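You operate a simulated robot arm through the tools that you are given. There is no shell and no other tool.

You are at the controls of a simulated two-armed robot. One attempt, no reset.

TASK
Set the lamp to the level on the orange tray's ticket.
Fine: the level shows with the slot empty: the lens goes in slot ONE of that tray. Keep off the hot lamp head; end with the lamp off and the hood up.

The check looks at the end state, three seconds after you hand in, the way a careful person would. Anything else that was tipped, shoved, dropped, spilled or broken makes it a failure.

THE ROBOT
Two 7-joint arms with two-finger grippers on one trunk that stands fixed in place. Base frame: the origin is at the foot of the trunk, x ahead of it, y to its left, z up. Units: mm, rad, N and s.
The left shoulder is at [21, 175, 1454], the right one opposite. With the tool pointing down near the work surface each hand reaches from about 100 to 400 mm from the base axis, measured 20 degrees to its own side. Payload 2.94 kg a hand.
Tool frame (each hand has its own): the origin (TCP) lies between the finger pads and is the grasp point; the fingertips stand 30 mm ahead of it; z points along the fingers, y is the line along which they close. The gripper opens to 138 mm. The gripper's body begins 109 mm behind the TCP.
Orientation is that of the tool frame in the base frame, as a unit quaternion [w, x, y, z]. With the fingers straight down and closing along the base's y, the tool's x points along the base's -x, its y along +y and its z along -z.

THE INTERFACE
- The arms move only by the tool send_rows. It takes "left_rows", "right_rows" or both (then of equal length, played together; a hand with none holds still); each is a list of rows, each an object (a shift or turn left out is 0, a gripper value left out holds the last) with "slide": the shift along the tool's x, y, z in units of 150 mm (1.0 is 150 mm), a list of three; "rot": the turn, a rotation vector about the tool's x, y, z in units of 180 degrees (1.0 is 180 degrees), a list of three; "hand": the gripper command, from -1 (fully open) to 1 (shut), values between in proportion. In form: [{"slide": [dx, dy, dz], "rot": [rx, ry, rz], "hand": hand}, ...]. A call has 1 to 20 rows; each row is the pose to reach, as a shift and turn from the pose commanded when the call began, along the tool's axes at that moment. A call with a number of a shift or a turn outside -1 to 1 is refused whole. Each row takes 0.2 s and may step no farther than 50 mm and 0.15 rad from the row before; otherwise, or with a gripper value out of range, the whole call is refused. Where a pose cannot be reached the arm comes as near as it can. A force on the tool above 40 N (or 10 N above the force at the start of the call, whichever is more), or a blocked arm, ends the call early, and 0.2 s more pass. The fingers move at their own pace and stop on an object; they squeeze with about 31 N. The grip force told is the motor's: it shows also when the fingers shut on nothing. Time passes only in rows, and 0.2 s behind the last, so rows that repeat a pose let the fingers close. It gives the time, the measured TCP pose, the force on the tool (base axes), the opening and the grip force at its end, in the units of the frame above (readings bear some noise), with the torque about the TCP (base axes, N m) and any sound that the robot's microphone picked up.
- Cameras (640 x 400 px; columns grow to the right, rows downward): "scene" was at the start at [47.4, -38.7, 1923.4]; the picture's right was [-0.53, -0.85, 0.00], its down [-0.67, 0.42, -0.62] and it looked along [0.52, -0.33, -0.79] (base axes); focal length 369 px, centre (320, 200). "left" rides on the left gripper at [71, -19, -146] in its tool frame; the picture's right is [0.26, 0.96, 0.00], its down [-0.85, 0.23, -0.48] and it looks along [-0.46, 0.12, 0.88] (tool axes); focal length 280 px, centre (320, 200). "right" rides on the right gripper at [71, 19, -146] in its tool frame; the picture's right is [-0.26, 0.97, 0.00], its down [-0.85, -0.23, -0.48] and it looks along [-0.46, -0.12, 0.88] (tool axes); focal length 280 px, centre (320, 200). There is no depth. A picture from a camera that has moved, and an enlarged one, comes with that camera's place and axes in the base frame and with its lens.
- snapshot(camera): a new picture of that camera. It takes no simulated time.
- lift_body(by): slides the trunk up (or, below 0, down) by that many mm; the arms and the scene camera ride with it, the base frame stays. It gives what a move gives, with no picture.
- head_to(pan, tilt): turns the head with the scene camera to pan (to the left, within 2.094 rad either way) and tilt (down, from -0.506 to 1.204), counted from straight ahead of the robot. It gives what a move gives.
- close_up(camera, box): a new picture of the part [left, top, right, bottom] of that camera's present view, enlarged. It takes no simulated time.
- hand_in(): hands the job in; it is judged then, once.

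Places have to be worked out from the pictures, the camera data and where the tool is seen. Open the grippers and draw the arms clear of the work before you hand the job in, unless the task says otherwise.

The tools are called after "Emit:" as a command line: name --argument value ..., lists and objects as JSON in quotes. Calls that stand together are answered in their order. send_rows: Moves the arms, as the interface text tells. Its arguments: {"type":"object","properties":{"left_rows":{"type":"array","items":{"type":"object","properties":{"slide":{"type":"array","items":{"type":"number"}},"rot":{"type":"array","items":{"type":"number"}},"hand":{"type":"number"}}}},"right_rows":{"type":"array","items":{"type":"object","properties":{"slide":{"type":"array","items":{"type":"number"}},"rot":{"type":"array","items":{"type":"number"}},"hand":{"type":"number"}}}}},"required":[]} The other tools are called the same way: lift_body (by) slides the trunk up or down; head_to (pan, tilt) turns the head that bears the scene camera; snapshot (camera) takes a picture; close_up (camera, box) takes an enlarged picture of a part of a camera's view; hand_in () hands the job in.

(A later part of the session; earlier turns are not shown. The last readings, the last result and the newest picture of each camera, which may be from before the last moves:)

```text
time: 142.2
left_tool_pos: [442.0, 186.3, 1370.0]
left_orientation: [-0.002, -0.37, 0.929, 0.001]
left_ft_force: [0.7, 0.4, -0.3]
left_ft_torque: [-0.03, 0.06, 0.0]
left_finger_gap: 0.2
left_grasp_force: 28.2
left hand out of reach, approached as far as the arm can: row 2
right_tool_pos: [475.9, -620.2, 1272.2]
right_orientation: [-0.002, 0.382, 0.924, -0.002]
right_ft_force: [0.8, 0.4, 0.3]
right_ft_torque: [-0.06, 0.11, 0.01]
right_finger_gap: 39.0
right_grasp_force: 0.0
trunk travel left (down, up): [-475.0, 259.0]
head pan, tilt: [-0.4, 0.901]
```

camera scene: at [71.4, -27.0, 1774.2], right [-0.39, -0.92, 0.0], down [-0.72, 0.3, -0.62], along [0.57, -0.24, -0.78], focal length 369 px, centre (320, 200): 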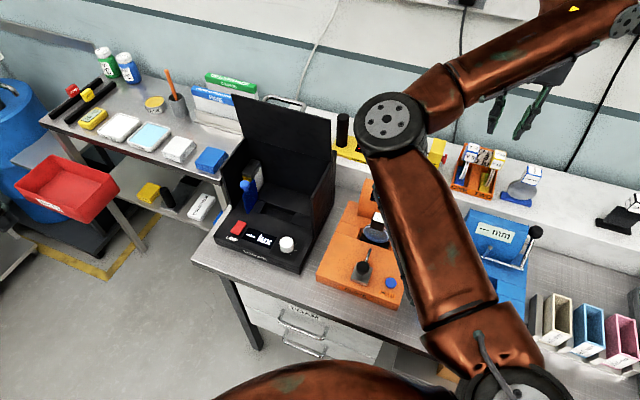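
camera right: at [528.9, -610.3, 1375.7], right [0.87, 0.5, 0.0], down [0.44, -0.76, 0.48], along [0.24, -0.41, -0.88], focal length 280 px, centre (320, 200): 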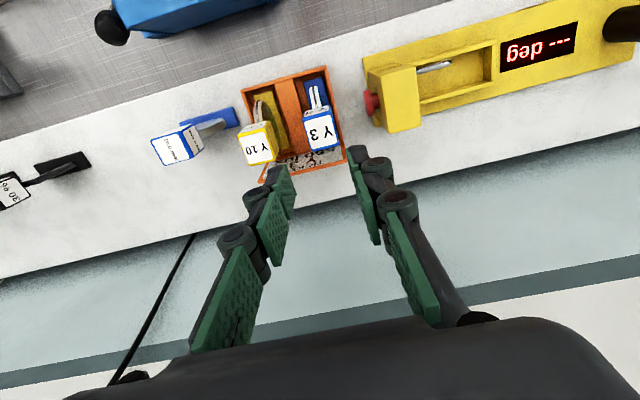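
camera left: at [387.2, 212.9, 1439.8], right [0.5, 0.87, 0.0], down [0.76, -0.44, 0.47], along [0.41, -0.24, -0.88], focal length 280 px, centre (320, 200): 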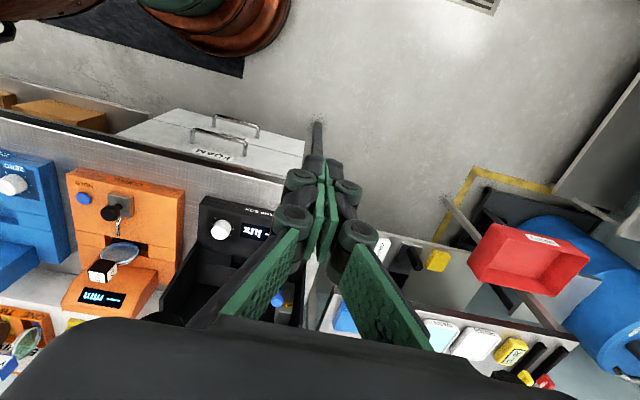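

The limit is independent of yaw: the upper arm seems stuck raised outward, so the hand only swings about the elbow. I lower the hand on the free left side to bring the elbow down, then extend forward.

Emit:
send_rows --left_rows '[{"slide": [-0.1, 0.25, 0]}, {"slide": [-0.2, 0.5, 0.1]}, {"slide": [-0.33, 0.71, 0.25]}, {"slide": [-0.33, 0.71, 0.5]}, {"slide": [-0.33, 0.71, 0.75]}, {"slide": [-0.33, 0.71, 1.0]}]'

Emit:
head_to --pan 0.5 --tilt 0.7

Emit:
snapshot --camera "scene"

```text
time: 143.6
left_tool_pos: [398.0, 298.3, 1228.4]
left_orientation: [0.0, -0.367, 0.93, 0.001]
left_ft_force: [0.8, -0.1, -0.5]
left_ft_torque: [0.01, 0.02, -0.01]
left_finger_gap: 0.0
left_grasp_force: 28.3
right_tool_pos: [472.7, -622.5, 1273.5]
right_orientation: [0.001, 0.383, 0.924, 0.001]
right_ft_force: [-0.4, 0.8, -0.5]
right_ft_torque: [0.04, 0.03, 0.0]
right_finger_gap: 39.3
right_grasp_force: 0.0
trunk travel left (down, up): [-475.0, 259.0]
head pan, tilt: [-0.4, 0.901]
```

```text
time: 144.8
left_tool_pos: [398.6, 298.1, 1228.5]
left_orientation: [-0.002, -0.367, 0.93, 0.001]
left_ft_force: [0.4, -0.2, -0.2]
left_ft_torque: [0.01, -0.02, -0.03]
left_finger_gap: 0.0
left_grasp_force: 28.5
right_tool_pos: [471.2, -622.7, 1272.7]
right_orientation: [0.0, 0.383, 0.924, 0.0]
right_ft_force: [-0.3, -0.9, -0.5]
right_ft_torque: [0.03, 0.03, -0.01]
right_finger_gap: 39.2
right_grasp_force: 0.1
trunk travel left (down, up): [-475.0, 259.0]
head pan, tilt: [0.499, 0.7]
```

```text
taken
camera scene: at [76.6, 42.0, 1790.3], right [0.48, -0.88, 0.0], down [-0.57, -0.31, -0.76], along [0.67, 0.37, -0.64], focal length 369 px, centre (320, 200)
```

scene: 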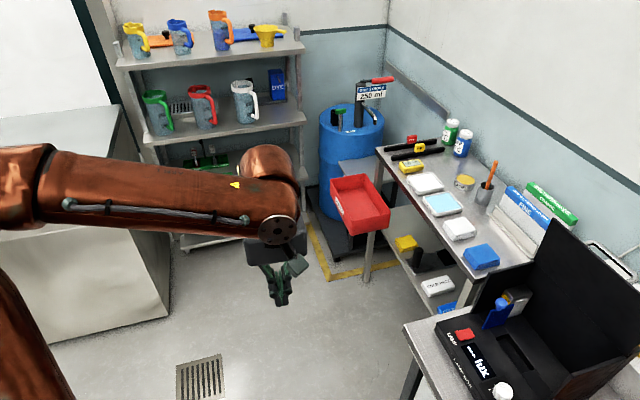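

No limit message now. I extend the hand forward, away from the shoulder, to straighten the arm.

Emit:
send_rows --left_rows '[{"slide": [-0.2, -0.2, 0]}, {"slide": [-0.4, -0.4, 0]}, {"slide": [-0.6, -0.6, 0]}, {"slide": [-0.8, -0.8, 0]}]'

Emit:
snapshot --camera "scene"

```text
time: 145.8
left_tool_pos: [568.2, 293.4, 1224.3]
left_orientation: [0.0, -0.368, 0.93, 0.001]
left_ft_force: [0.8, -0.2, 1.4]
left_ft_torque: [0.03, 0.07, 0.02]
left_finger_gap: 0.0
left_grasp_force: 28.4
left hand out of reach, approached as far as the arm can: row 4
right_tool_pos: [474.3, -621.8, 1273.0]
right_orientation: [-0.001, 0.383, 0.924, -0.001]
right_ft_force: [0.8, 0.1, 0.6]
right_ft_torque: [0.0, 0.07, 0.0]
right_finger_gap: 39.1
right_grasp_force: 0.1
trunk travel left (down, up): [-475.0, 259.0]
head pan, tilt: [0.499, 0.7]
```

```text
taken
camera scene: at [79.1, 42.2, 1790.0], right [0.48, -0.88, 0.0], down [-0.57, -0.31, -0.76], along [0.67, 0.37, -0.65], focal length 369 px, centre (320, 200)
```

scene: 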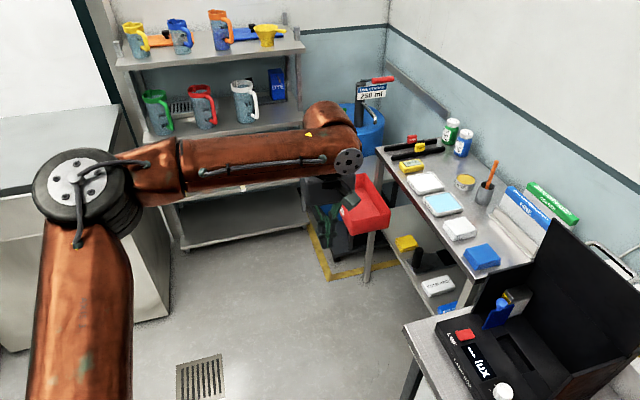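

The left arm's posture still blocks it. The right arm can reach the knob and switch with the trunk lower, as it did when taking the lens, so I park the left arm safely back and up and use the right.

Emit:
send_rows --left_rows '[{"slide": [0.1, 0.16, -0.15]}, {"slide": [0.2, 0.32, -0.3]}, {"slide": [0.31, 0.49, -0.45]}, {"slide": [0.42, 0.66, -0.59]}]'

Emit:
send_rows --left_rows '[{"slide": [0.1, 0.16, -0.15]}, {"slide": [0.2, 0.32, -0.3]}, {"slide": [0.31, 0.49, -0.45]}, {"slide": [0.42, 0.66, -0.59]}]'

Emit:
send_rows --right_rows '[{"rot": [0, 0, -0.045], "hand": 1.0}, {"rot": [0, 0, -0.09]}, {"rot": [0, 0, -0.135]}, {"rot": [0, 0, -0.18]}, {"rot": [0, 0, -0.225]}, {"rot": [0, 0, -0.25]}]'

Emit:
head_to --pan -0.4 --tilt 0.9

```text
time: 146.8
left_tool_pos: [453.7, 321.6, 1313.6]
left_orientation: [-0.001, -0.367, 0.93, 0.0]
left_ft_force: [-0.6, 0.4, 0.1]
left_ft_torque: [-0.02, -0.06, 0.03]
left_finger_gap: 0.1
left_grasp_force: 28.0
right_tool_pos: [471.0, -621.6, 1274.3]
right_orientation: [0.0, 0.384, 0.924, 0.0]
right_ft_force: [0.0, 0.3, -0.3]
right_ft_torque: [-0.01, -0.03, -0.04]
right_finger_gap: 39.0
right_grasp_force: 0.1
trunk travel left (down, up): [-475.0, 259.0]
head pan, tilt: [0.499, 0.7]
```

```text
time: 147.8
left_tool_pos: [342.1, 351.8, 1403.7]
left_orientation: [-0.002, -0.367, 0.93, 0.0]
left_ft_force: [-0.6, 0.9, 0.4]
left_ft_torque: [0.02, -0.03, -0.04]
left_finger_gap: 0.2
left_grasp_force: 28.4
right_tool_pos: [470.4, -622.0, 1275.0]
right_orientation: [0.001, 0.383, 0.924, 0.0]
right_ft_force: [-1.2, 0.3, 0.4]
right_ft_torque: [0.03, -0.03, 0.0]
right_finger_gap: 39.3
right_grasp_force: 0.1
trunk travel left (down, up): [-475.0, 259.0]
head pan, tilt: [0.499, 0.7]
```

```text
time: 149.2
left_tool_pos: [343.7, 351.8, 1403.5]
left_orientation: [-0.001, -0.367, 0.93, 0.001]
left_ft_force: [0.1, -0.5, 0.0]
left_ft_torque: [0.0, 0.0, 0.0]
left_finger_gap: 0.0
left_grasp_force: 27.4
right_tool_pos: [472.8, -622.4, 1273.6]
right_orientation: [-0.001, -0.001, 1.0, 0.0]
right_ft_force: [0.1, -0.3, -0.4]
right_ft_torque: [-0.02, 0.02, -0.04]
right_finger_gap: 0.0
right_grasp_force: 28.1
trunk travel left (down, up): [-475.0, 259.0]
head pan, tilt: [0.499, 0.7]
```

```text
time: 150.4
left_tool_pos: [343.5, 352.1, 1401.8]
left_orientation: [-0.002, -0.367, 0.93, 0.001]
left_ft_force: [-0.2, -1.3, -0.5]
left_ft_torque: [-0.02, 0.0, 0.0]
left_finger_gap: 0.0
left_grasp_force: 28.5
right_tool_pos: [471.3, -622.5, 1273.3]
right_orientation: [0.0, 0.001, 1.0, 0.0]
right_ft_force: [1.0, -0.6, 0.1]
right_ft_torque: [0.03, 0.01, -0.03]
right_finger_gap: 0.0
right_grasp_force: 28.8
trunk travel left (down, up): [-475.0, 259.0]
head pan, tilt: [-0.4, 0.901]
```

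I swing the right hand across toward the lamp (yaw 0, fingers closed), staying in front of the hood.

Emit:
send_rows --right_rows '[{"slide": [0, 0.3, 0]}, {"slide": [0, 0.6, 0]}, {"slide": [0, 0.9, 0]}, {"slide": [-0.05, 1.0, 0]}]'

Emit:
send_rows --right_rows '[{"slide": [-0.03, 0.3, 0]}, {"slide": [-0.06, 0.6, 0]}, {"slide": [-0.1, 0.9, 0]}, {"slide": [-0.15, 1.0, 0]}]'

Emit:
send_rows --right_rows '[{"slide": [-0.03, 0.3, 0]}, {"slide": [-0.06, 0.6, 0]}, {"slide": [-0.1, 0.85, 0]}]'

Emit:
snapshot --camera "scene"

Emit:
snapshot --camera "right"

```text
time: 151.4
left_tool_pos: [344.8, 352.9, 1403.5]
left_orientation: [0.0, -0.368, 0.93, 0.002]
left_ft_force: [-0.2, -0.1, 0.2]
left_ft_torque: [0.01, -0.03, 0.02]
left_finger_gap: 0.0
left_grasp_force: 28.3
right_tool_pos: [479.6, -471.3, 1274.3]
right_orientation: [-0.001, 0.001, 1.0, 0.0]
right_ft_force: [-0.2, -0.2, 0.0]
right_ft_torque: [0.0, -0.02, 0.01]
right_finger_gap: 0.3
right_grasp_force: 28.3
trunk travel left (down, up): [-475.0, 259.0]
head pan, tilt: [-0.4, 0.901]
```

```text
time: 152.4
left_tool_pos: [344.2, 353.6, 1403.2]
left_orientation: [-0.001, -0.368, 0.93, 0.001]
left_ft_force: [0.2, -0.5, -0.4]
left_ft_torque: [0.03, 0.02, 0.0]
left_finger_gap: 0.1
left_grasp_force: 28.4
right_tool_pos: [502.9, -321.6, 1274.7]
right_orientation: [-0.001, 0.001, 1.0, 0.0]
right_ft_force: [0.6, -0.2, 0.1]
right_ft_torque: [-0.01, 0.02, 0.0]
right_finger_gap: 0.2
right_grasp_force: 28.6
trunk travel left (down, up): [-475.0, 259.0]
head pan, tilt: [-0.4, 0.901]
```

```text
time: 153.2
left_tool_pos: [343.2, 353.0, 1403.6]
left_orientation: [-0.001, -0.367, 0.93, 0.0]
left_ft_force: [-1.4, 0.0, 0.3]
left_ft_torque: [-0.03, 0.04, 0.0]
left_finger_gap: 0.0
left_grasp_force: 28.2
right_tool_pos: [520.3, -194.0, 1274.2]
right_orientation: [0.0, 0.001, 1.0, -0.001]
right_ft_force: [0.5, -0.4, -0.5]
right_ft_torque: [-0.02, 0.02, -0.03]
right_finger_gap: 0.0
right_grasp_force: 28.0
trunk travel left (down, up): [-475.0, 259.0]
head pan, tilt: [-0.4, 0.901]
```

```text
taken
camera scene: at [71.4, -26.1, 1774.2], right [-0.39, -0.92, 0.0], down [-0.72, 0.3, -0.62], along [0.57, -0.24, -0.78], focal length 369 px, centre (320, 200)
```

scene: 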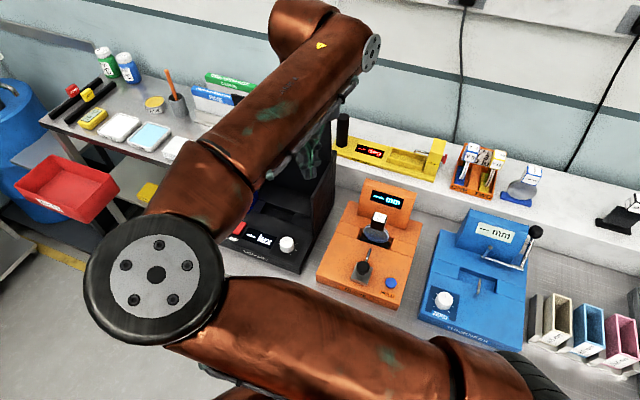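

```text
taken
camera right: at [449.2, -173.9, 1418.8], right [0.26, 0.96, 0.0], down [0.85, -0.23, 0.48], along [0.46, -0.13, -0.88], focal length 280 px, centre (320, 200)
```

right: 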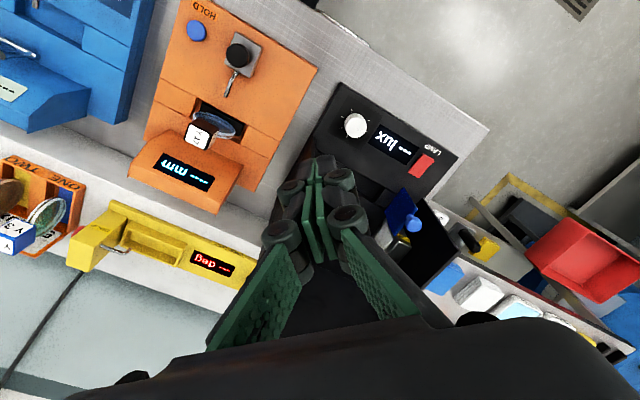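

I lower the trunk 150 mm, then look at the panel from above.

Emit:
lift_body --by -150

Emit:
send_rows --right_rows '[{"slide": [-0.1, 0.25, 0]}, {"slide": [-0.2, 0.5, 0]}, {"slide": [-0.3, 0.75, 0]}]'

Emit:
snapshot --camera "right"

Emit:
close_up --camera "right" --box '[240, 30, 440, 170]'

```text
time: 154.9
left_tool_pos: [340.5, 350.7, 1253.6]
left_orientation: [-0.001, -0.368, 0.93, 0.001]
left_ft_force: [-0.1, 0.0, -0.3]
left_ft_torque: [0.02, -0.04, 0.0]
left_finger_gap: 0.0
left_grasp_force: 28.4
right_tool_pos: [516.5, -193.4, 1125.1]
right_orientation: [0.0, 0.001, 1.0, -0.001]
right_ft_force: [0.1, 0.0, -0.1]
right_ft_torque: [0.04, -0.02, 0.0]
right_finger_gap: 0.0
right_grasp_force: 28.6
trunk travel left (down, up): [-325.0, 409.0]
head pan, tilt: [-0.4, 0.901]
```

```text
time: 155.8
left_tool_pos: [342.7, 351.5, 1252.1]
left_orientation: [-0.001, -0.367, 0.93, 0.001]
left_ft_force: [0.2, 0.3, 0.1]
left_ft_torque: [-0.01, 0.01, -0.02]
left_finger_gap: 0.1
left_grasp_force: 28.0
right_tool_pos: [561.8, -81.3, 1122.1]
right_orientation: [0.0, 0.0, 1.0, -0.001]
right_ft_force: [0.2, -0.3, 0.1]
right_ft_torque: [-0.05, -0.01, -0.02]
right_finger_gap: 0.0
right_grasp_force: 28.5
trunk travel left (down, up): [-325.0, 409.0]
head pan, tilt: [-0.4, 0.901]
```

```text
taken
camera right: at [491.0, -61.7, 1267.6], right [0.26, 0.96, 0.0], down [0.85, -0.23, 0.48], along [0.46, -0.13, -0.88], focal length 280 px, centre (320, 200)
```

right: 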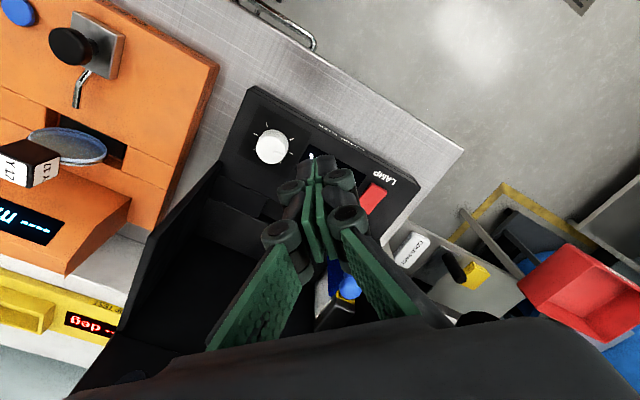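

```text
2.86 times, centred on (340, 100) of right
camera zoom: at [491.0, -61.7, 1267.6], right [0.26, 0.96, 0.0], down [0.85, -0.23, 0.48], along [0.46, -0.13, -0.88], focal length 801 px, centre (263, 486)
```

zoom: 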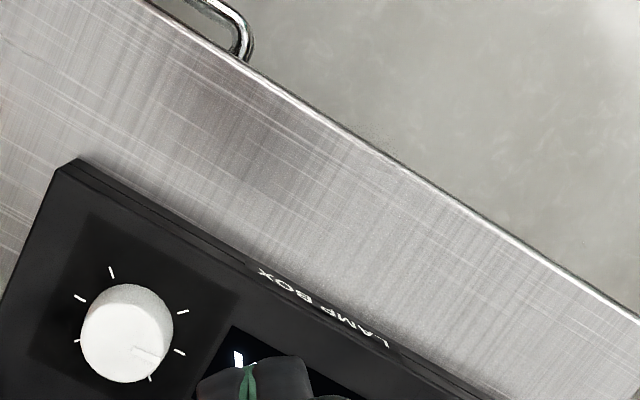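

The knob is near (584, -150) and the red switch near (688, -38). I move the right hand toward the switch for a second view.

Emit:
send_rows --right_rows '[{"slide": [-0.15, 0.05, 0.1]}, {"slide": [-0.35, 0.1, 0.2]}, {"slide": [-0.55, 0.15, 0.3]}]'

Emit:
snapshot --camera "right"

Emit:
close_up --camera "scene" --box '[200, 130, 360, 290]'

```text
time: 156.6
left_tool_pos: [343.4, 350.6, 1252.5]
left_orientation: [-0.002, -0.368, 0.93, 0.001]
left_ft_force: [0.4, 0.7, -0.6]
left_ft_torque: [0.0, 0.03, -0.01]
left_finger_gap: 0.0
left_grasp_force: 27.9
right_tool_pos: [646.5, -60.3, 1075.7]
right_orientation: [0.0, 0.001, 1.0, 0.0]
right_ft_force: [0.0, 0.7, 0.4]
right_ft_torque: [-0.02, 0.03, 0.0]
right_finger_gap: 0.0
right_grasp_force: 28.3
trunk travel left (down, up): [-325.0, 409.0]
head pan, tilt: [-0.4, 0.901]
```

```text
taken
camera right: at [575.0, -39.7, 1220.7], right [0.26, 0.96, 0.0], down [0.85, -0.23, 0.47], along [0.46, -0.13, -0.88], focal length 280 px, centre (320, 200)
```

right: 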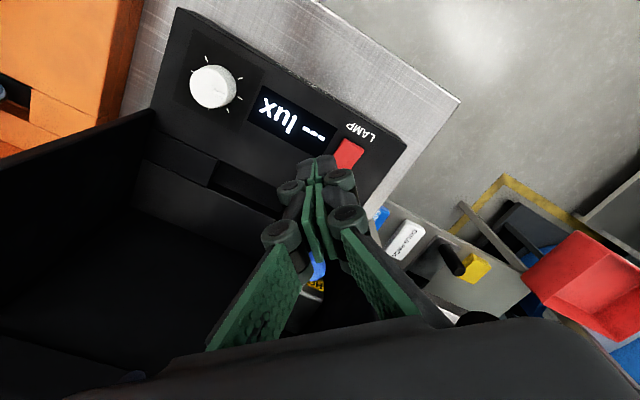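

```text
2.50 times, centred on (280, 210) of scene
camera zoom: at [133.3, -27.1, 1623.4], right [-0.39, -0.92, 0.0], down [-0.72, 0.3, -0.62], along [0.57, -0.24, -0.78], focal length 924 px, centre (420, 175)
```

zoom: 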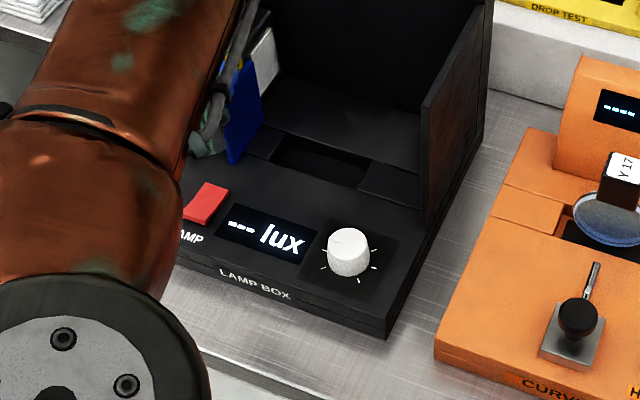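

Triangulation gives the switch top at about (680, -38, 936) and the knob top at about (580, -144, 942). I zoom in on the switch to see its shape.

Emit:
close_up --camera "right" --box '[300, 110, 400, 200]'

Emit:
close_up --camera "scene" --box '[230, 190, 310, 250]'

Emit:
close_up --camera "right" --box '[160, 40, 280, 140]'

```text
4.44 times, centred on (350, 155) of right
camera zoom: at [575.0, -39.7, 1220.7], right [0.26, 0.96, 0.0], down [0.85, -0.23, 0.47], along [0.46, -0.13, -0.88], focal length 1246 px, centre (187, 400)
```

zoom: 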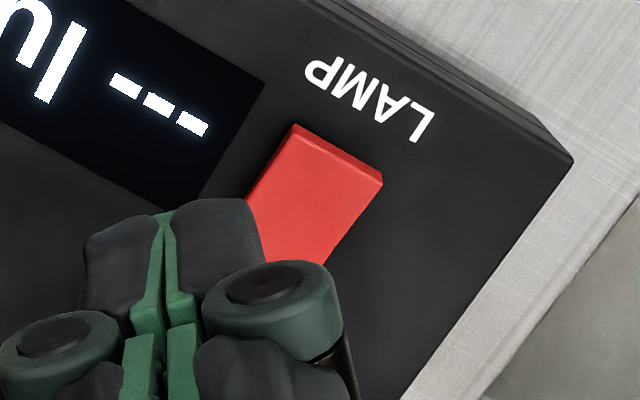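

```text
6.67 times, centred on (270, 220) of scene
camera zoom: at [133.3, -27.1, 1623.4], right [-0.39, -0.92, 0.0], down [-0.72, 0.3, -0.62], along [0.57, -0.24, -0.78], focal length 2463 px, centre (653, 67)
```

zoom: 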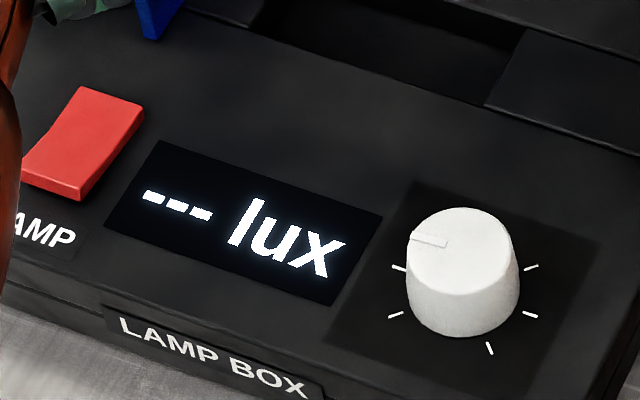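

```text
4.00 times, centred on (220, 90) of right
camera zoom: at [575.0, -39.7, 1220.7], right [0.26, 0.96, 0.0], down [0.85, -0.23, 0.47], along [0.46, -0.13, -0.88], focal length 1122 px, centre (720, 640)
```

zoom: 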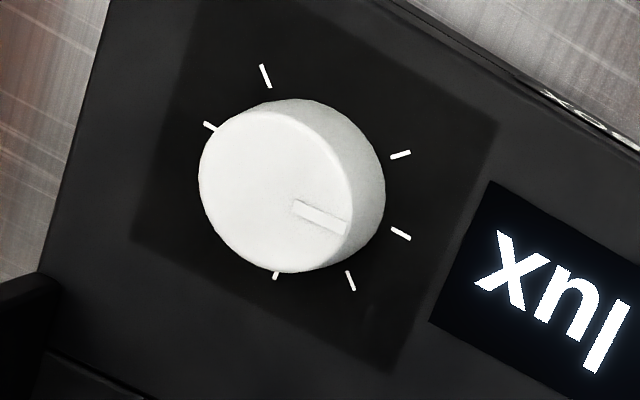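

The switch is a rocker block. I lower the trunk 80 mm with the hand above the panel, keeping the closed fingertips clear, then move over the near end of the switch.

Emit:
lift_body --by -75

Emit:
send_rows --right_rows '[{"slide": [-0.08, 0.1, 0]}, {"slide": [-0.165, 0.2, 0]}]'

Emit:
snapshot --camera "right"

Emit:
close_up --camera "scene" --box '[180, 150, 340, 290]'

```text
time: 157.7
left_tool_pos: [339.9, 351.4, 1177.7]
left_orientation: [0.0, -0.366, 0.93, 0.001]
left_ft_force: [-0.4, 0.4, -0.1]
left_ft_torque: [0.02, -0.03, 0.01]
left_finger_gap: 0.0
left_grasp_force: 28.3
right_tool_pos: [645.8, -59.5, 1004.5]
right_orientation: [0.001, 0.0, 1.0, -0.002]
right_ft_force: [-1.5, 0.4, 0.5]
right_ft_torque: [-0.02, -0.03, 0.0]
right_finger_gap: 0.1
right_grasp_force: 28.1
trunk travel left (down, up): [-250.0, 484.0]
head pan, tilt: [-0.4, 0.901]
```

```text
time: 158.3
left_tool_pos: [343.6, 350.0, 1176.6]
left_orientation: [-0.002, -0.367, 0.93, 0.001]
left_ft_force: [0.0, -0.8, -0.7]
left_ft_torque: [0.05, 0.02, 0.01]
left_finger_gap: 0.0
left_grasp_force: 28.6
right_tool_pos: [671.4, -28.2, 1003.9]
right_orientation: [-0.001, 0.0, 1.0, -0.001]
right_ft_force: [0.0, 0.2, 0.8]
right_ft_torque: [-0.02, 0.01, 0.03]
right_finger_gap: 0.1
right_grasp_force: 28.1
trunk travel left (down, up): [-250.0, 484.0]
head pan, tilt: [-0.4, 0.901]
```

```text
taken
camera right: at [599.0, -8.5, 1148.5], right [0.26, 0.96, 0.0], down [0.85, -0.23, 0.48], along [0.46, -0.13, -0.88], focal length 280 px, centre (320, 200)
```

right: 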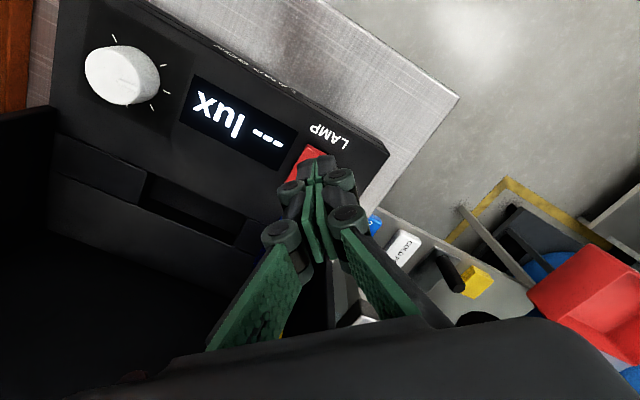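

```text
2.86 times, centred on (260, 220) of scene
camera zoom: at [181.4, -27.1, 1546.3], right [-0.39, -0.92, 0.0], down [-0.72, 0.3, -0.62], along [0.57, -0.24, -0.78], focal length 1056 px, centre (491, 143)
```

zoom: 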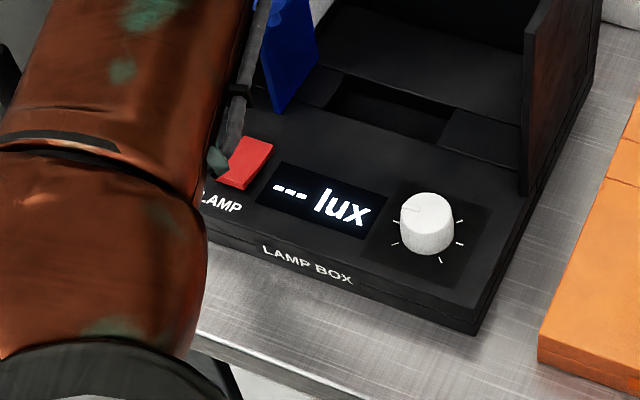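

The closed fingertips are above the near end of the switch. I descend 30 mm first.

Emit:
send_rows --right_rows '[{"slide": [0, 0, 0.1]}, {"slide": [0, 0, 0.2]}]'

Emit:
close_up --camera "scene" --box '[200, 170, 320, 270]'

Emit:
close_up --camera "right" --box '[240, 90, 400, 230]'

```text
time: 158.9
left_tool_pos: [342.4, 350.9, 1176.7]
left_orientation: [-0.002, -0.367, 0.93, 0.001]
left_ft_force: [1.0, 0.0, 0.2]
left_ft_torque: [0.01, 0.0, 0.0]
left_finger_gap: 0.0
left_grasp_force: 28.4
right_tool_pos: [671.7, -29.5, 973.1]
right_orientation: [0.0, 0.0, 1.0, -0.001]
right_ft_force: [0.4, 0.1, -0.2]
right_ft_torque: [-0.01, 0.02, -0.01]
right_finger_gap: 0.3
right_grasp_force: 28.2
trunk travel left (down, up): [-250.0, 484.0]
head pan, tilt: [-0.4, 0.901]
```

```text
4.00 times, centred on (260, 220) of scene
camera zoom: at [181.2, -27.1, 1546.3], right [-0.39, -0.92, 0.0], down [-0.72, 0.3, -0.62], along [0.57, -0.24, -0.78], focal length 1478 px, centre (560, 120)
```

zoom: 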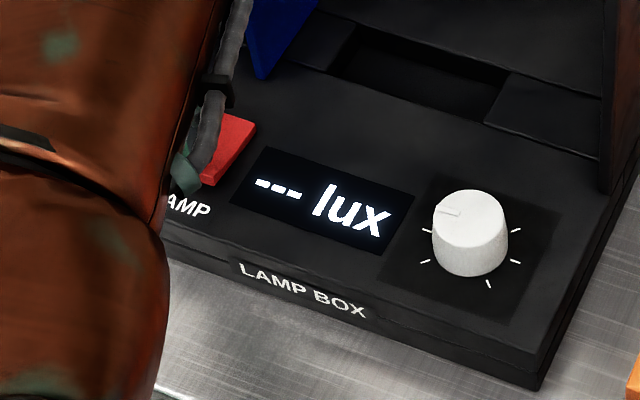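

```text
2.86 times, centred on (320, 160) of right
camera zoom: at [600.1, -9.2, 1118.5], right [0.26, 0.96, 0.0], down [0.85, -0.23, 0.48], along [0.46, -0.13, -0.88], focal length 801 px, centre (320, 314)
```

zoom: 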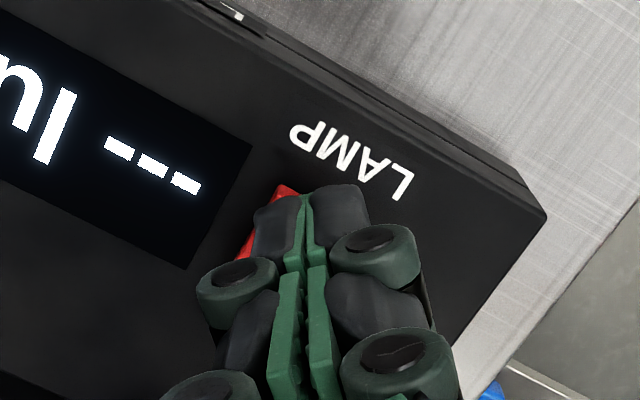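

Tips are a few mm above the switch. I press down in small steps and watch the force and display.

Emit:
send_rows --right_rows '[{"slide": [0, 0, 0.03]}, {"slide": [0, 0, 0.06]}]'

Emit:
close_up --camera "scene" --box '[200, 170, 320, 270]'

```text
time: 159.5
left_tool_pos: [342.8, 351.6, 1177.4]
left_orientation: [-0.001, -0.367, 0.93, 0.002]
left_ft_force: [-0.3, -1.0, 0.7]
left_ft_torque: [0.04, 0.01, -0.01]
left_finger_gap: 0.0
left_grasp_force: 28.6
right_tool_pos: [670.2, -30.0, 963.7]
right_orientation: [0.0, 0.001, 1.0, -0.001]
right_ft_force: [0.4, -0.3, 0.2]
right_ft_torque: [-0.01, 0.0, -0.01]
right_finger_gap: 0.2
right_grasp_force: 28.0
trunk travel left (down, up): [-250.0, 484.0]
head pan, tilt: [-0.4, 0.901]
```

```text
4.00 times, centred on (260, 220) of scene
camera zoom: at [181.0, -27.1, 1546.4], right [-0.39, -0.92, 0.0], down [-0.72, 0.3, -0.62], along [0.57, -0.24, -0.78], focal length 1478 px, centre (560, 120)
```

zoom: 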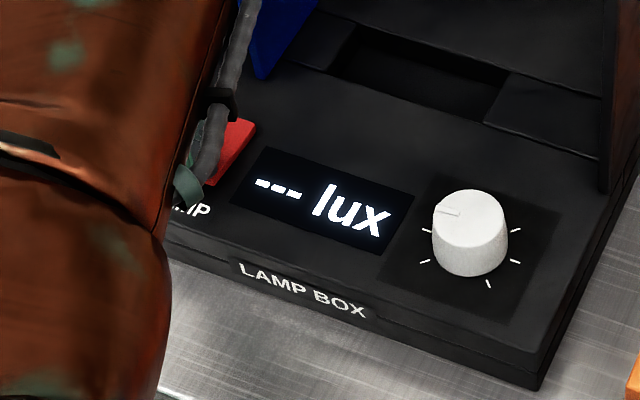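

No contact yet at tip z≈934; I continue 6 mm.

Emit:
send_rows --right_rows '[{"slide": [0, 0, 0.02]}, {"slide": [0, 0, 0.04]}]'

```text
time: 160.1
left_tool_pos: [341.6, 350.7, 1178.7]
left_orientation: [-0.001, -0.367, 0.93, 0.001]
left_ft_force: [0.2, -0.2, -0.7]
left_ft_torque: [0.0, -0.01, -0.01]
left_finger_gap: 0.0
left_grasp_force: 28.9
right_tool_pos: [671.3, -29.3, 957.5]
right_orientation: [-0.002, 0.001, 1.0, -0.001]
right_ft_force: [-0.4, 0.9, 0.1]
right_ft_torque: [-0.03, 0.02, 0.03]
right_finger_gap: 0.0
right_grasp_force: 28.2
trunk travel left (down, up): [-250.0, 484.0]
head pan, tilt: [-0.4, 0.901]
```

Still free at tip z≈927; 6 mm further.

Emit:
send_rows --right_rows '[{"slide": [0, 0, 0.02]}, {"slide": [0, 0, 0.04]}]'

Emit:
close_up --camera "scene" --box '[200, 170, 320, 270]'

Emit:
close_up --camera "right" --box '[240, 90, 400, 230]'

```text
time: 160.7
left_tool_pos: [341.9, 350.0, 1178.4]
left_orientation: [-0.001, -0.367, 0.93, 0.0]
left_ft_force: [-0.2, -0.1, -0.1]
left_ft_torque: [-0.02, 0.04, 0.01]
left_finger_gap: 0.0
left_grasp_force: 28.4
right_tool_pos: [669.6, -29.9, 953.3]
right_orientation: [0.001, 0.001, 1.0, 0.0]
right_ft_force: [-0.1, -0.3, 5.3]
right_ft_torque: [-0.05, -0.05, -0.03]
right_finger_gap: 0.1
right_grasp_force: 28.5
trunk travel left (down, up): [-250.0, 484.0]
head pan, tilt: [-0.4, 0.901]
```

```text
4.00 times, centred on (260, 220) of scene
camera zoom: at [180.1, -27.2, 1546.6], right [-0.39, -0.92, 0.0], down [-0.72, 0.3, -0.62], along [0.57, -0.24, -0.78], focal length 1478 px, centre (560, 120)
```

zoom: 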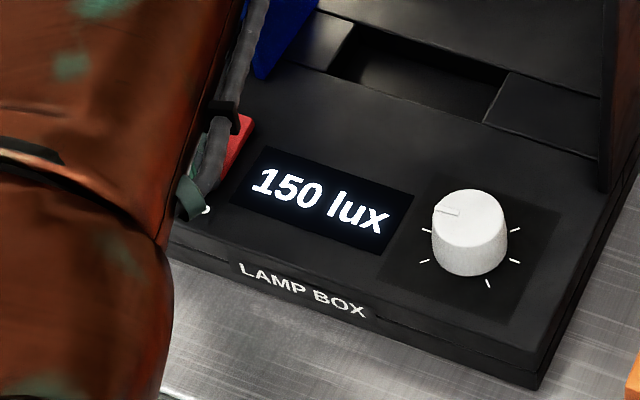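

```text
2.86 times, centred on (320, 160) of right
camera zoom: at [598.5, -9.6, 1098.3], right [0.26, 0.96, 0.0], down [0.85, -0.23, 0.48], along [0.46, -0.13, -0.88], focal length 801 px, centre (320, 314)
```

zoom: 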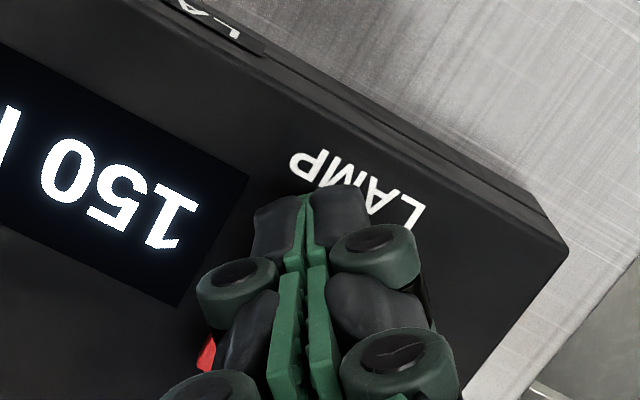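

The lamp came on and shows 150 lux. I lift off and check that it stays on.

Emit:
send_rows --right_rows '[{"slide": [0, 0, -0.1]}, {"slide": [0, 0, -0.3]}, {"slide": [0.1, -0.1, -0.5]}]'

Emit:
close_up --camera "scene" --box '[200, 170, 320, 270]'

Emit:
snapshot --camera "right"

```text
time: 161.5
left_tool_pos: [340.6, 349.7, 1177.3]
left_orientation: [0.0, -0.367, 0.93, 0.001]
left_ft_force: [-0.6, 0.3, -0.3]
left_ft_torque: [0.0, -0.06, 0.02]
left_finger_gap: 0.2
left_grasp_force: 28.5
right_tool_pos: [652.5, -44.7, 1027.2]
right_orientation: [0.0, 0.001, 1.0, 0.0]
right_ft_force: [0.2, -0.6, -0.9]
right_ft_torque: [0.04, -0.04, 0.01]
right_finger_gap: 0.2
right_grasp_force: 28.2
trunk travel left (down, up): [-250.0, 484.0]
head pan, tilt: [-0.4, 0.901]
```

```text
4.00 times, centred on (260, 220) of scene
camera zoom: at [179.7, -27.8, 1546.6], right [-0.39, -0.92, 0.0], down [-0.72, 0.3, -0.62], along [0.57, -0.24, -0.78], focal length 1478 px, centre (560, 120)
```

zoom: 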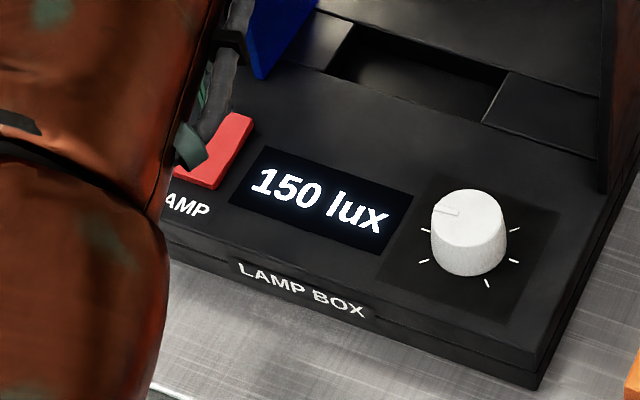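

```text
taken
camera right: at [580.4, -24.7, 1172.8], right [0.26, 0.96, 0.0], down [0.85, -0.23, 0.48], along [0.46, -0.13, -0.88], focal length 280 px, centre (320, 200)
```

right: 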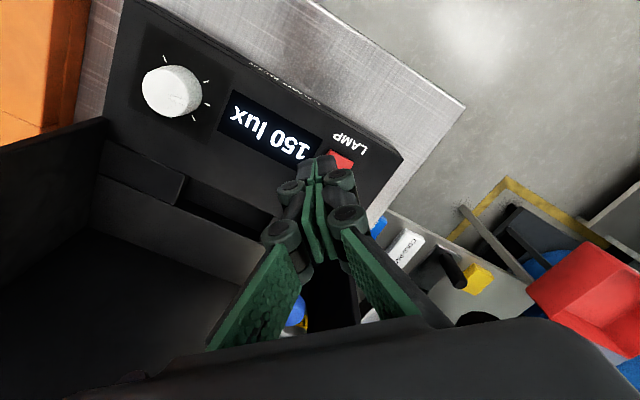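

The lamp stays on at 150 lux. I open the fingers to about 62 mm, turn the yaw to -45° and go over the knob.

Emit:
send_rows --right_rows '[{"slide": [0.12, -0.16, 0], "rot": [0, 0, -0.042], "hand": 0.1}, {"slide": [0.24, -0.33, 0], "rot": [0, 0, -0.084]}, {"slide": [0.36, -0.5, 0], "rot": [0, 0, -0.126]}, {"slide": [0.48, -0.66, 0], "rot": [0, 0, -0.168]}, {"slide": [0.48, -0.66, 0], "rot": [0, 0, -0.21]}, {"slide": [0.48, -0.66, 0], "rot": [0, 0, -0.25]}]'

Emit:
snapshot --camera "right"

Emit:
close_up --camera "scene" --box '[180, 150, 360, 290]'

```text
time: 162.9
left_tool_pos: [341.6, 350.5, 1178.4]
left_orientation: [-0.001, -0.368, 0.93, 0.002]
left_ft_force: [-0.2, 0.2, -0.4]
left_ft_torque: [-0.01, 0.03, 0.0]
left_finger_gap: 0.2
left_grasp_force: 28.0
right_tool_pos: [582.9, -142.6, 1027.6]
right_orientation: [0.0, -0.384, 0.923, 0.0]
right_ft_force: [-0.4, 0.9, 0.1]
right_ft_torque: [0.05, -0.04, -0.01]
right_finger_gap: 62.2
right_grasp_force: 0.0
trunk travel left (down, up): [-250.0, 484.0]
head pan, tilt: [-0.4, 0.901]
```

```text
taken
camera right: at [518.1, -179.8, 1172.7], right [-0.5, 0.87, 0.0], down [0.76, 0.44, 0.48], along [0.41, 0.24, -0.88], focal length 280 px, centre (320, 200)
```

right: 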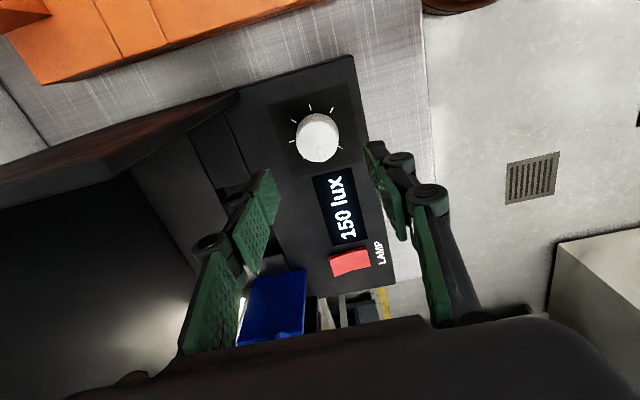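

```text
2.86 times, centred on (270, 220) of scene
camera zoom: at [180.7, -27.6, 1546.4], right [-0.39, -0.92, 0.0], down [-0.72, 0.3, -0.62], along [0.57, -0.24, -0.78], focal length 1056 px, centre (463, 143)
```

zoom: 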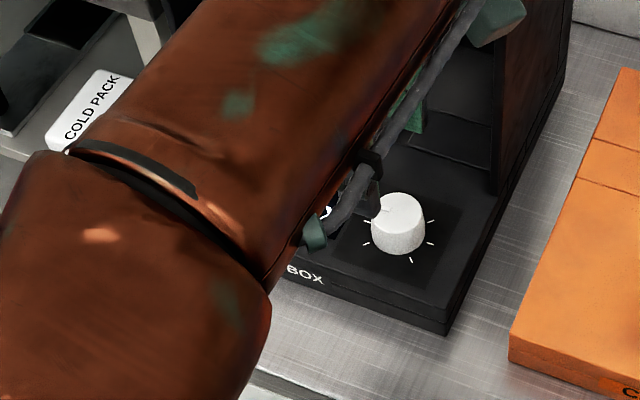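

The right camera sees both the knob and the display. I centre over the knob and descend so the fingers straddle it.

Emit:
send_rows --right_rows '[{"slide": [0.022, 0, 0.12]}, {"slide": [0.022, 0, 0.25]}, {"slide": [0.022, 0, 0.38]}, {"slide": [0.022, 0, 0.47]}]'

Emit:
snapshot --camera "right"

```text
time: 163.9
left_tool_pos: [342.1, 350.2, 1177.4]
left_orientation: [-0.002, -0.368, 0.93, 0.001]
left_ft_force: [0.3, -0.4, 0.8]
left_ft_torque: [0.0, 0.01, -0.01]
left_finger_gap: 0.0
left_grasp_force: 28.3
right_tool_pos: [582.4, -146.9, 957.1]
right_orientation: [-0.001, -0.382, 0.924, 0.0]
right_ft_force: [-0.5, 0.1, 0.1]
right_ft_torque: [0.02, -0.01, 0.01]
right_finger_gap: 61.9
right_grasp_force: 0.1
trunk travel left (down, up): [-250.0, 484.0]
head pan, tilt: [-0.4, 0.901]
```

```text
taken
camera right: at [517.2, -181.9, 1102.4], right [-0.5, 0.87, 0.0], down [0.76, 0.44, 0.47], along [0.41, 0.24, -0.88], focal length 280 px, centre (320, 200)
```

right: 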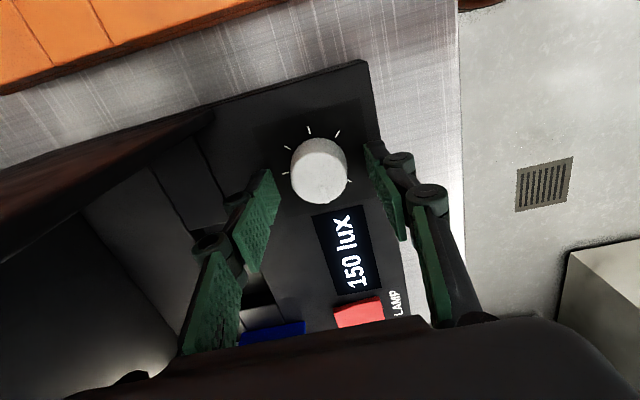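

The fingertips overlap the knob by about 14 mm and it is centred. I close on it.

Emit:
send_rows --right_rows '[{"slide": [0, 0.014, 0.01]}, {"slide": [0, 0.014, 0.01], "hand": 1.0}, {"slide": [0, 0.014, 0.01]}, {"slide": [0, 0.014, 0.01]}, {"slide": [0, 0.014, 0.01]}]'

Emit:
snapshot --camera "right"

```text
time: 165.1
left_tool_pos: [342.4, 349.1, 1178.1]
left_orientation: [-0.002, -0.367, 0.93, 0.001]
left_ft_force: [0.2, -0.7, -0.7]
left_ft_torque: [0.01, -0.02, 0.02]
left_finger_gap: 0.1
left_grasp_force: 28.3
right_tool_pos: [582.1, -146.1, 957.4]
right_orientation: [0.0, -0.381, 0.924, -0.001]
right_ft_force: [9.5, -7.7, 1.6]
right_ft_torque: [-0.39, -0.41, 0.05]
right_finger_gap: 36.1
right_grasp_force: 44.7
trunk travel left (down, up): [-250.0, 484.0]
head pan, tilt: [-0.4, 0.901]
```

```text
taken
camera right: at [516.9, -181.8, 1101.3], right [-0.5, 0.87, 0.0], down [0.76, 0.44, 0.48], along [0.41, 0.23, -0.88], focal length 280 px, centre (320, 200)
```

right: 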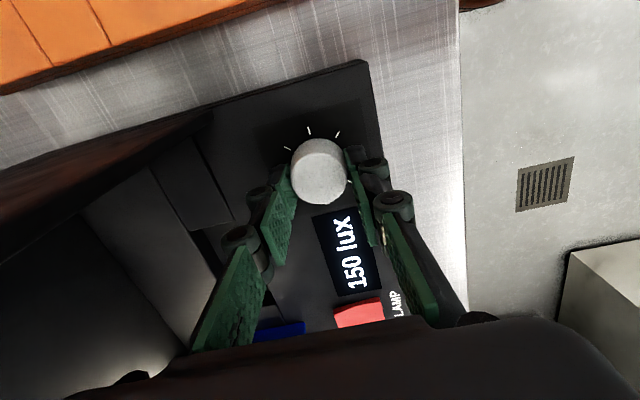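

Knob gripped at 36 mm. I centre a touch and turn it clockwise (seen from above) by 20°.

Emit:
send_rows --right_rows '[{"slide": [0, -0.012, 0]}, {"slide": [0, -0.012, 0], "rot": [0, 0, 0.037]}, {"slide": [0, -0.012, 0], "rot": [0, 0, 0.074]}, {"slide": [0, -0.012, 0], "rot": [0, 0, 0.111]}, {"slide": [0, -0.012, 0], "rot": [0, 0, 0.111]}]'

Emit:
snapshot --camera "right"

```text
time: 166.3
left_tool_pos: [342.2, 349.5, 1179.2]
left_orientation: [-0.001, -0.367, 0.93, 0.001]
left_ft_force: [0.0, 1.0, -0.2]
left_ft_torque: [0.0, 0.0, 0.01]
left_finger_gap: 0.0
left_grasp_force: 28.2
right_tool_pos: [581.0, -147.7, 956.6]
right_orientation: [0.0, -0.216, 0.976, 0.0]
right_ft_force: [10.4, -11.3, 9.4]
right_ft_torque: [-0.34, -0.28, 0.05]
right_finger_gap: 36.1
right_grasp_force: 44.6
trunk travel left (down, up): [-250.0, 484.0]
head pan, tilt: [-0.4, 0.901]
```

```text
taken
camera right: at [508.8, -158.6, 1101.3], right [-0.17, 0.99, 0.0], down [0.87, 0.15, 0.48], along [0.47, 0.08, -0.88], focal length 280 px, centre (320, 200)
```

right: 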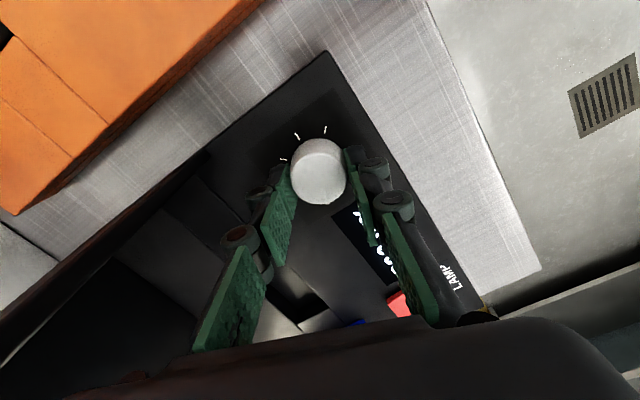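

The view of the display is partly blocked now, so I zoom both cameras in to read it.

Emit:
close_up --camera "right" --box '[330, 180, 450, 300]'

Emit:
close_up --camera "scene" --box '[200, 160, 340, 280]'

Emit:
snapshot --camera "left"

```text
3.33 times, centred on (390, 240) of right
camera zoom: at [508.8, -158.6, 1101.3], right [-0.17, 0.99, 0.0], down [0.87, 0.15, 0.48], along [0.47, 0.08, -0.88], focal length 935 px, centre (87, 67)
```

zoom: 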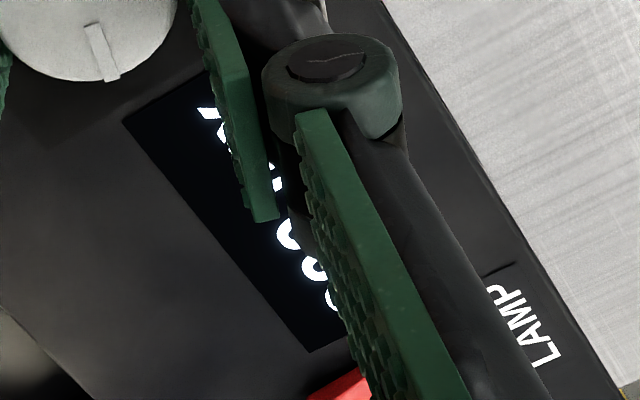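

```text
3.33 times, centred on (270, 220) of scene
camera zoom: at [181.2, -28.6, 1546.4], right [-0.39, -0.92, 0.0], down [-0.72, 0.31, -0.62], along [0.57, -0.24, -0.78], focal length 1232 px, centre (487, 133)
```

zoom: 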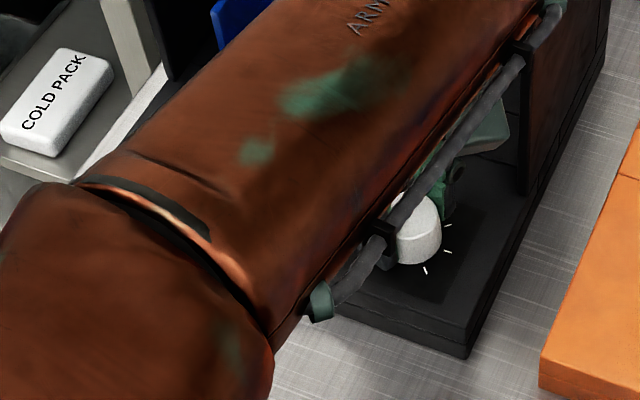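

```text
taken
camera left: at [305.0, 287.7, 1323.5], right [-0.85, 0.53, 0.0], down [0.46, 0.75, 0.48], along [0.25, 0.41, -0.88], focal length 280 px, centre (320, 200)
```

left: 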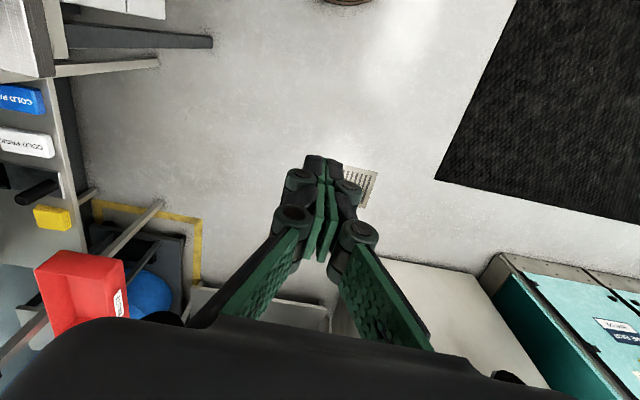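

Partly hidden, it looks like about 200. I release the knob, turn the hand back to where the display is visible, and read it.

Emit:
send_rows --right_rows '[{"hand": 0.1}, {"hand": 0.1}, {"rot": [0, 0, -0.037]}, {"rot": [0, 0, -0.074]}, {"rot": [0, 0, -0.111]}]'

Emit:
close_up --camera "right" --box '[260, 110, 440, 320]'

```text
time: 167.5
left_tool_pos: [341.5, 350.6, 1178.2]
left_orientation: [-0.001, -0.368, 0.93, 0.002]
left_ft_force: [0.4, -0.5, 0.7]
left_ft_torque: [-0.02, -0.02, 0.01]
left_finger_gap: 0.2
left_grasp_force: 28.3
right_tool_pos: [580.7, -145.1, 957.2]
right_orientation: [-0.002, -0.383, 0.924, 0.0]
right_ft_force: [0.7, 0.4, 0.5]
right_ft_torque: [0.0, -0.02, -0.02]
right_finger_gap: 62.2
right_grasp_force: 0.1
trunk travel left (down, up): [-250.0, 484.0]
head pan, tilt: [-0.4, 0.901]
```

```text
1.90 times, centred on (350, 215) of right
camera zoom: at [516.2, -180.7, 1101.6], right [-0.5, 0.87, 0.0], down [0.76, 0.44, 0.47], along [0.41, 0.24, -0.88], focal length 534 px, centre (263, 171)
```

zoom: 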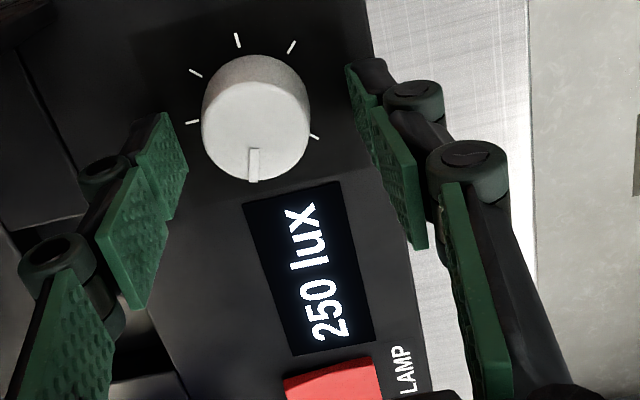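

It reads 250 lux, so clockwise raises it by about 5 lux per degree. I grip again, turn 40° more, release and return to read.

Emit:
send_rows --right_rows '[{"hand": 1.0}, {"hand": 1.0}, {"hand": 1.0}, {"rot": [0, 0, 0.037]}, {"rot": [0, 0, 0.074]}, {"rot": [0, 0, 0.111]}, {"rot": [0, 0, 0.148]}, {"rot": [0, 0, 0.185]}, {"rot": [0, 0, 0.222]}, {"rot": [0, 0, 0.222]}, {"rot": [0, 0, 0.222], "hand": 0.1}, {"rot": [0, 0, 0.222]}, {"rot": [0, 0, 0.222]}]'

Emit:
send_rows --right_rows '[{"rot": [0, 0, -0.037]}, {"rot": [0, 0, -0.074]}, {"rot": [0, 0, -0.111]}, {"rot": [0, 0, -0.148]}, {"rot": [0, 0, -0.185]}, {"rot": [0, 0, -0.222]}]'

Emit:
close_up --camera "right" --box '[260, 110, 440, 320]'

```text
time: 170.3
left_tool_pos: [341.2, 350.6, 1176.8]
left_orientation: [-0.002, -0.367, 0.93, 0.002]
left_ft_force: [-0.4, -0.2, -0.3]
left_ft_torque: [0.0, 0.0, 0.03]
left_finger_gap: 0.2
left_grasp_force: 27.7
right_tool_pos: [579.5, -145.7, 955.0]
right_orientation: [-0.001, -0.044, 0.999, 0.0]
right_ft_force: [0.7, 0.2, -0.3]
right_ft_torque: [-0.04, 0.0, 0.02]
right_finger_gap: 62.1
right_grasp_force: 0.0
trunk travel left (down, up): [-250.0, 484.0]
head pan, tilt: [-0.4, 0.901]
```

```text
time: 171.7
left_tool_pos: [341.7, 350.7, 1178.1]
left_orientation: [-0.002, -0.367, 0.93, 0.001]
left_ft_force: [-0.3, 0.5, 0.4]
left_ft_torque: [0.03, -0.01, 0.0]
left_finger_gap: 0.0
left_grasp_force: 28.8
right_tool_pos: [579.8, -145.5, 955.2]
right_orientation: [-0.001, -0.383, 0.924, 0.0]
right_ft_force: [-1.3, -0.5, 0.0]
right_ft_torque: [-0.02, 0.0, 0.01]
right_finger_gap: 62.2
right_grasp_force: 0.0
trunk travel left (down, up): [-250.0, 484.0]
head pan, tilt: [-0.4, 0.901]
```

```text
1.90 times, centred on (350, 215) of right
camera zoom: at [515.3, -180.9, 1100.6], right [-0.5, 0.87, 0.0], down [0.76, 0.44, 0.47], along [0.41, 0.24, -0.88], focal length 534 px, centre (263, 171)
```

zoom: 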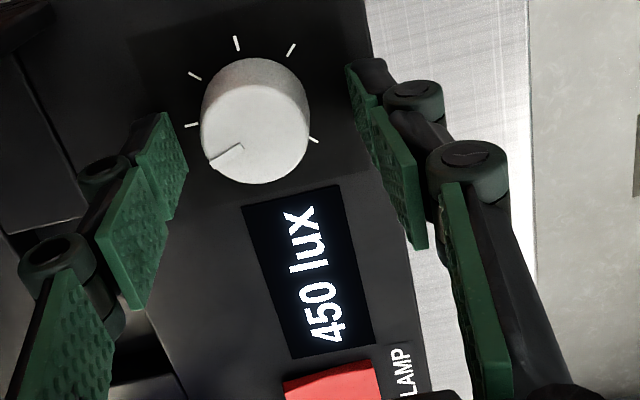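

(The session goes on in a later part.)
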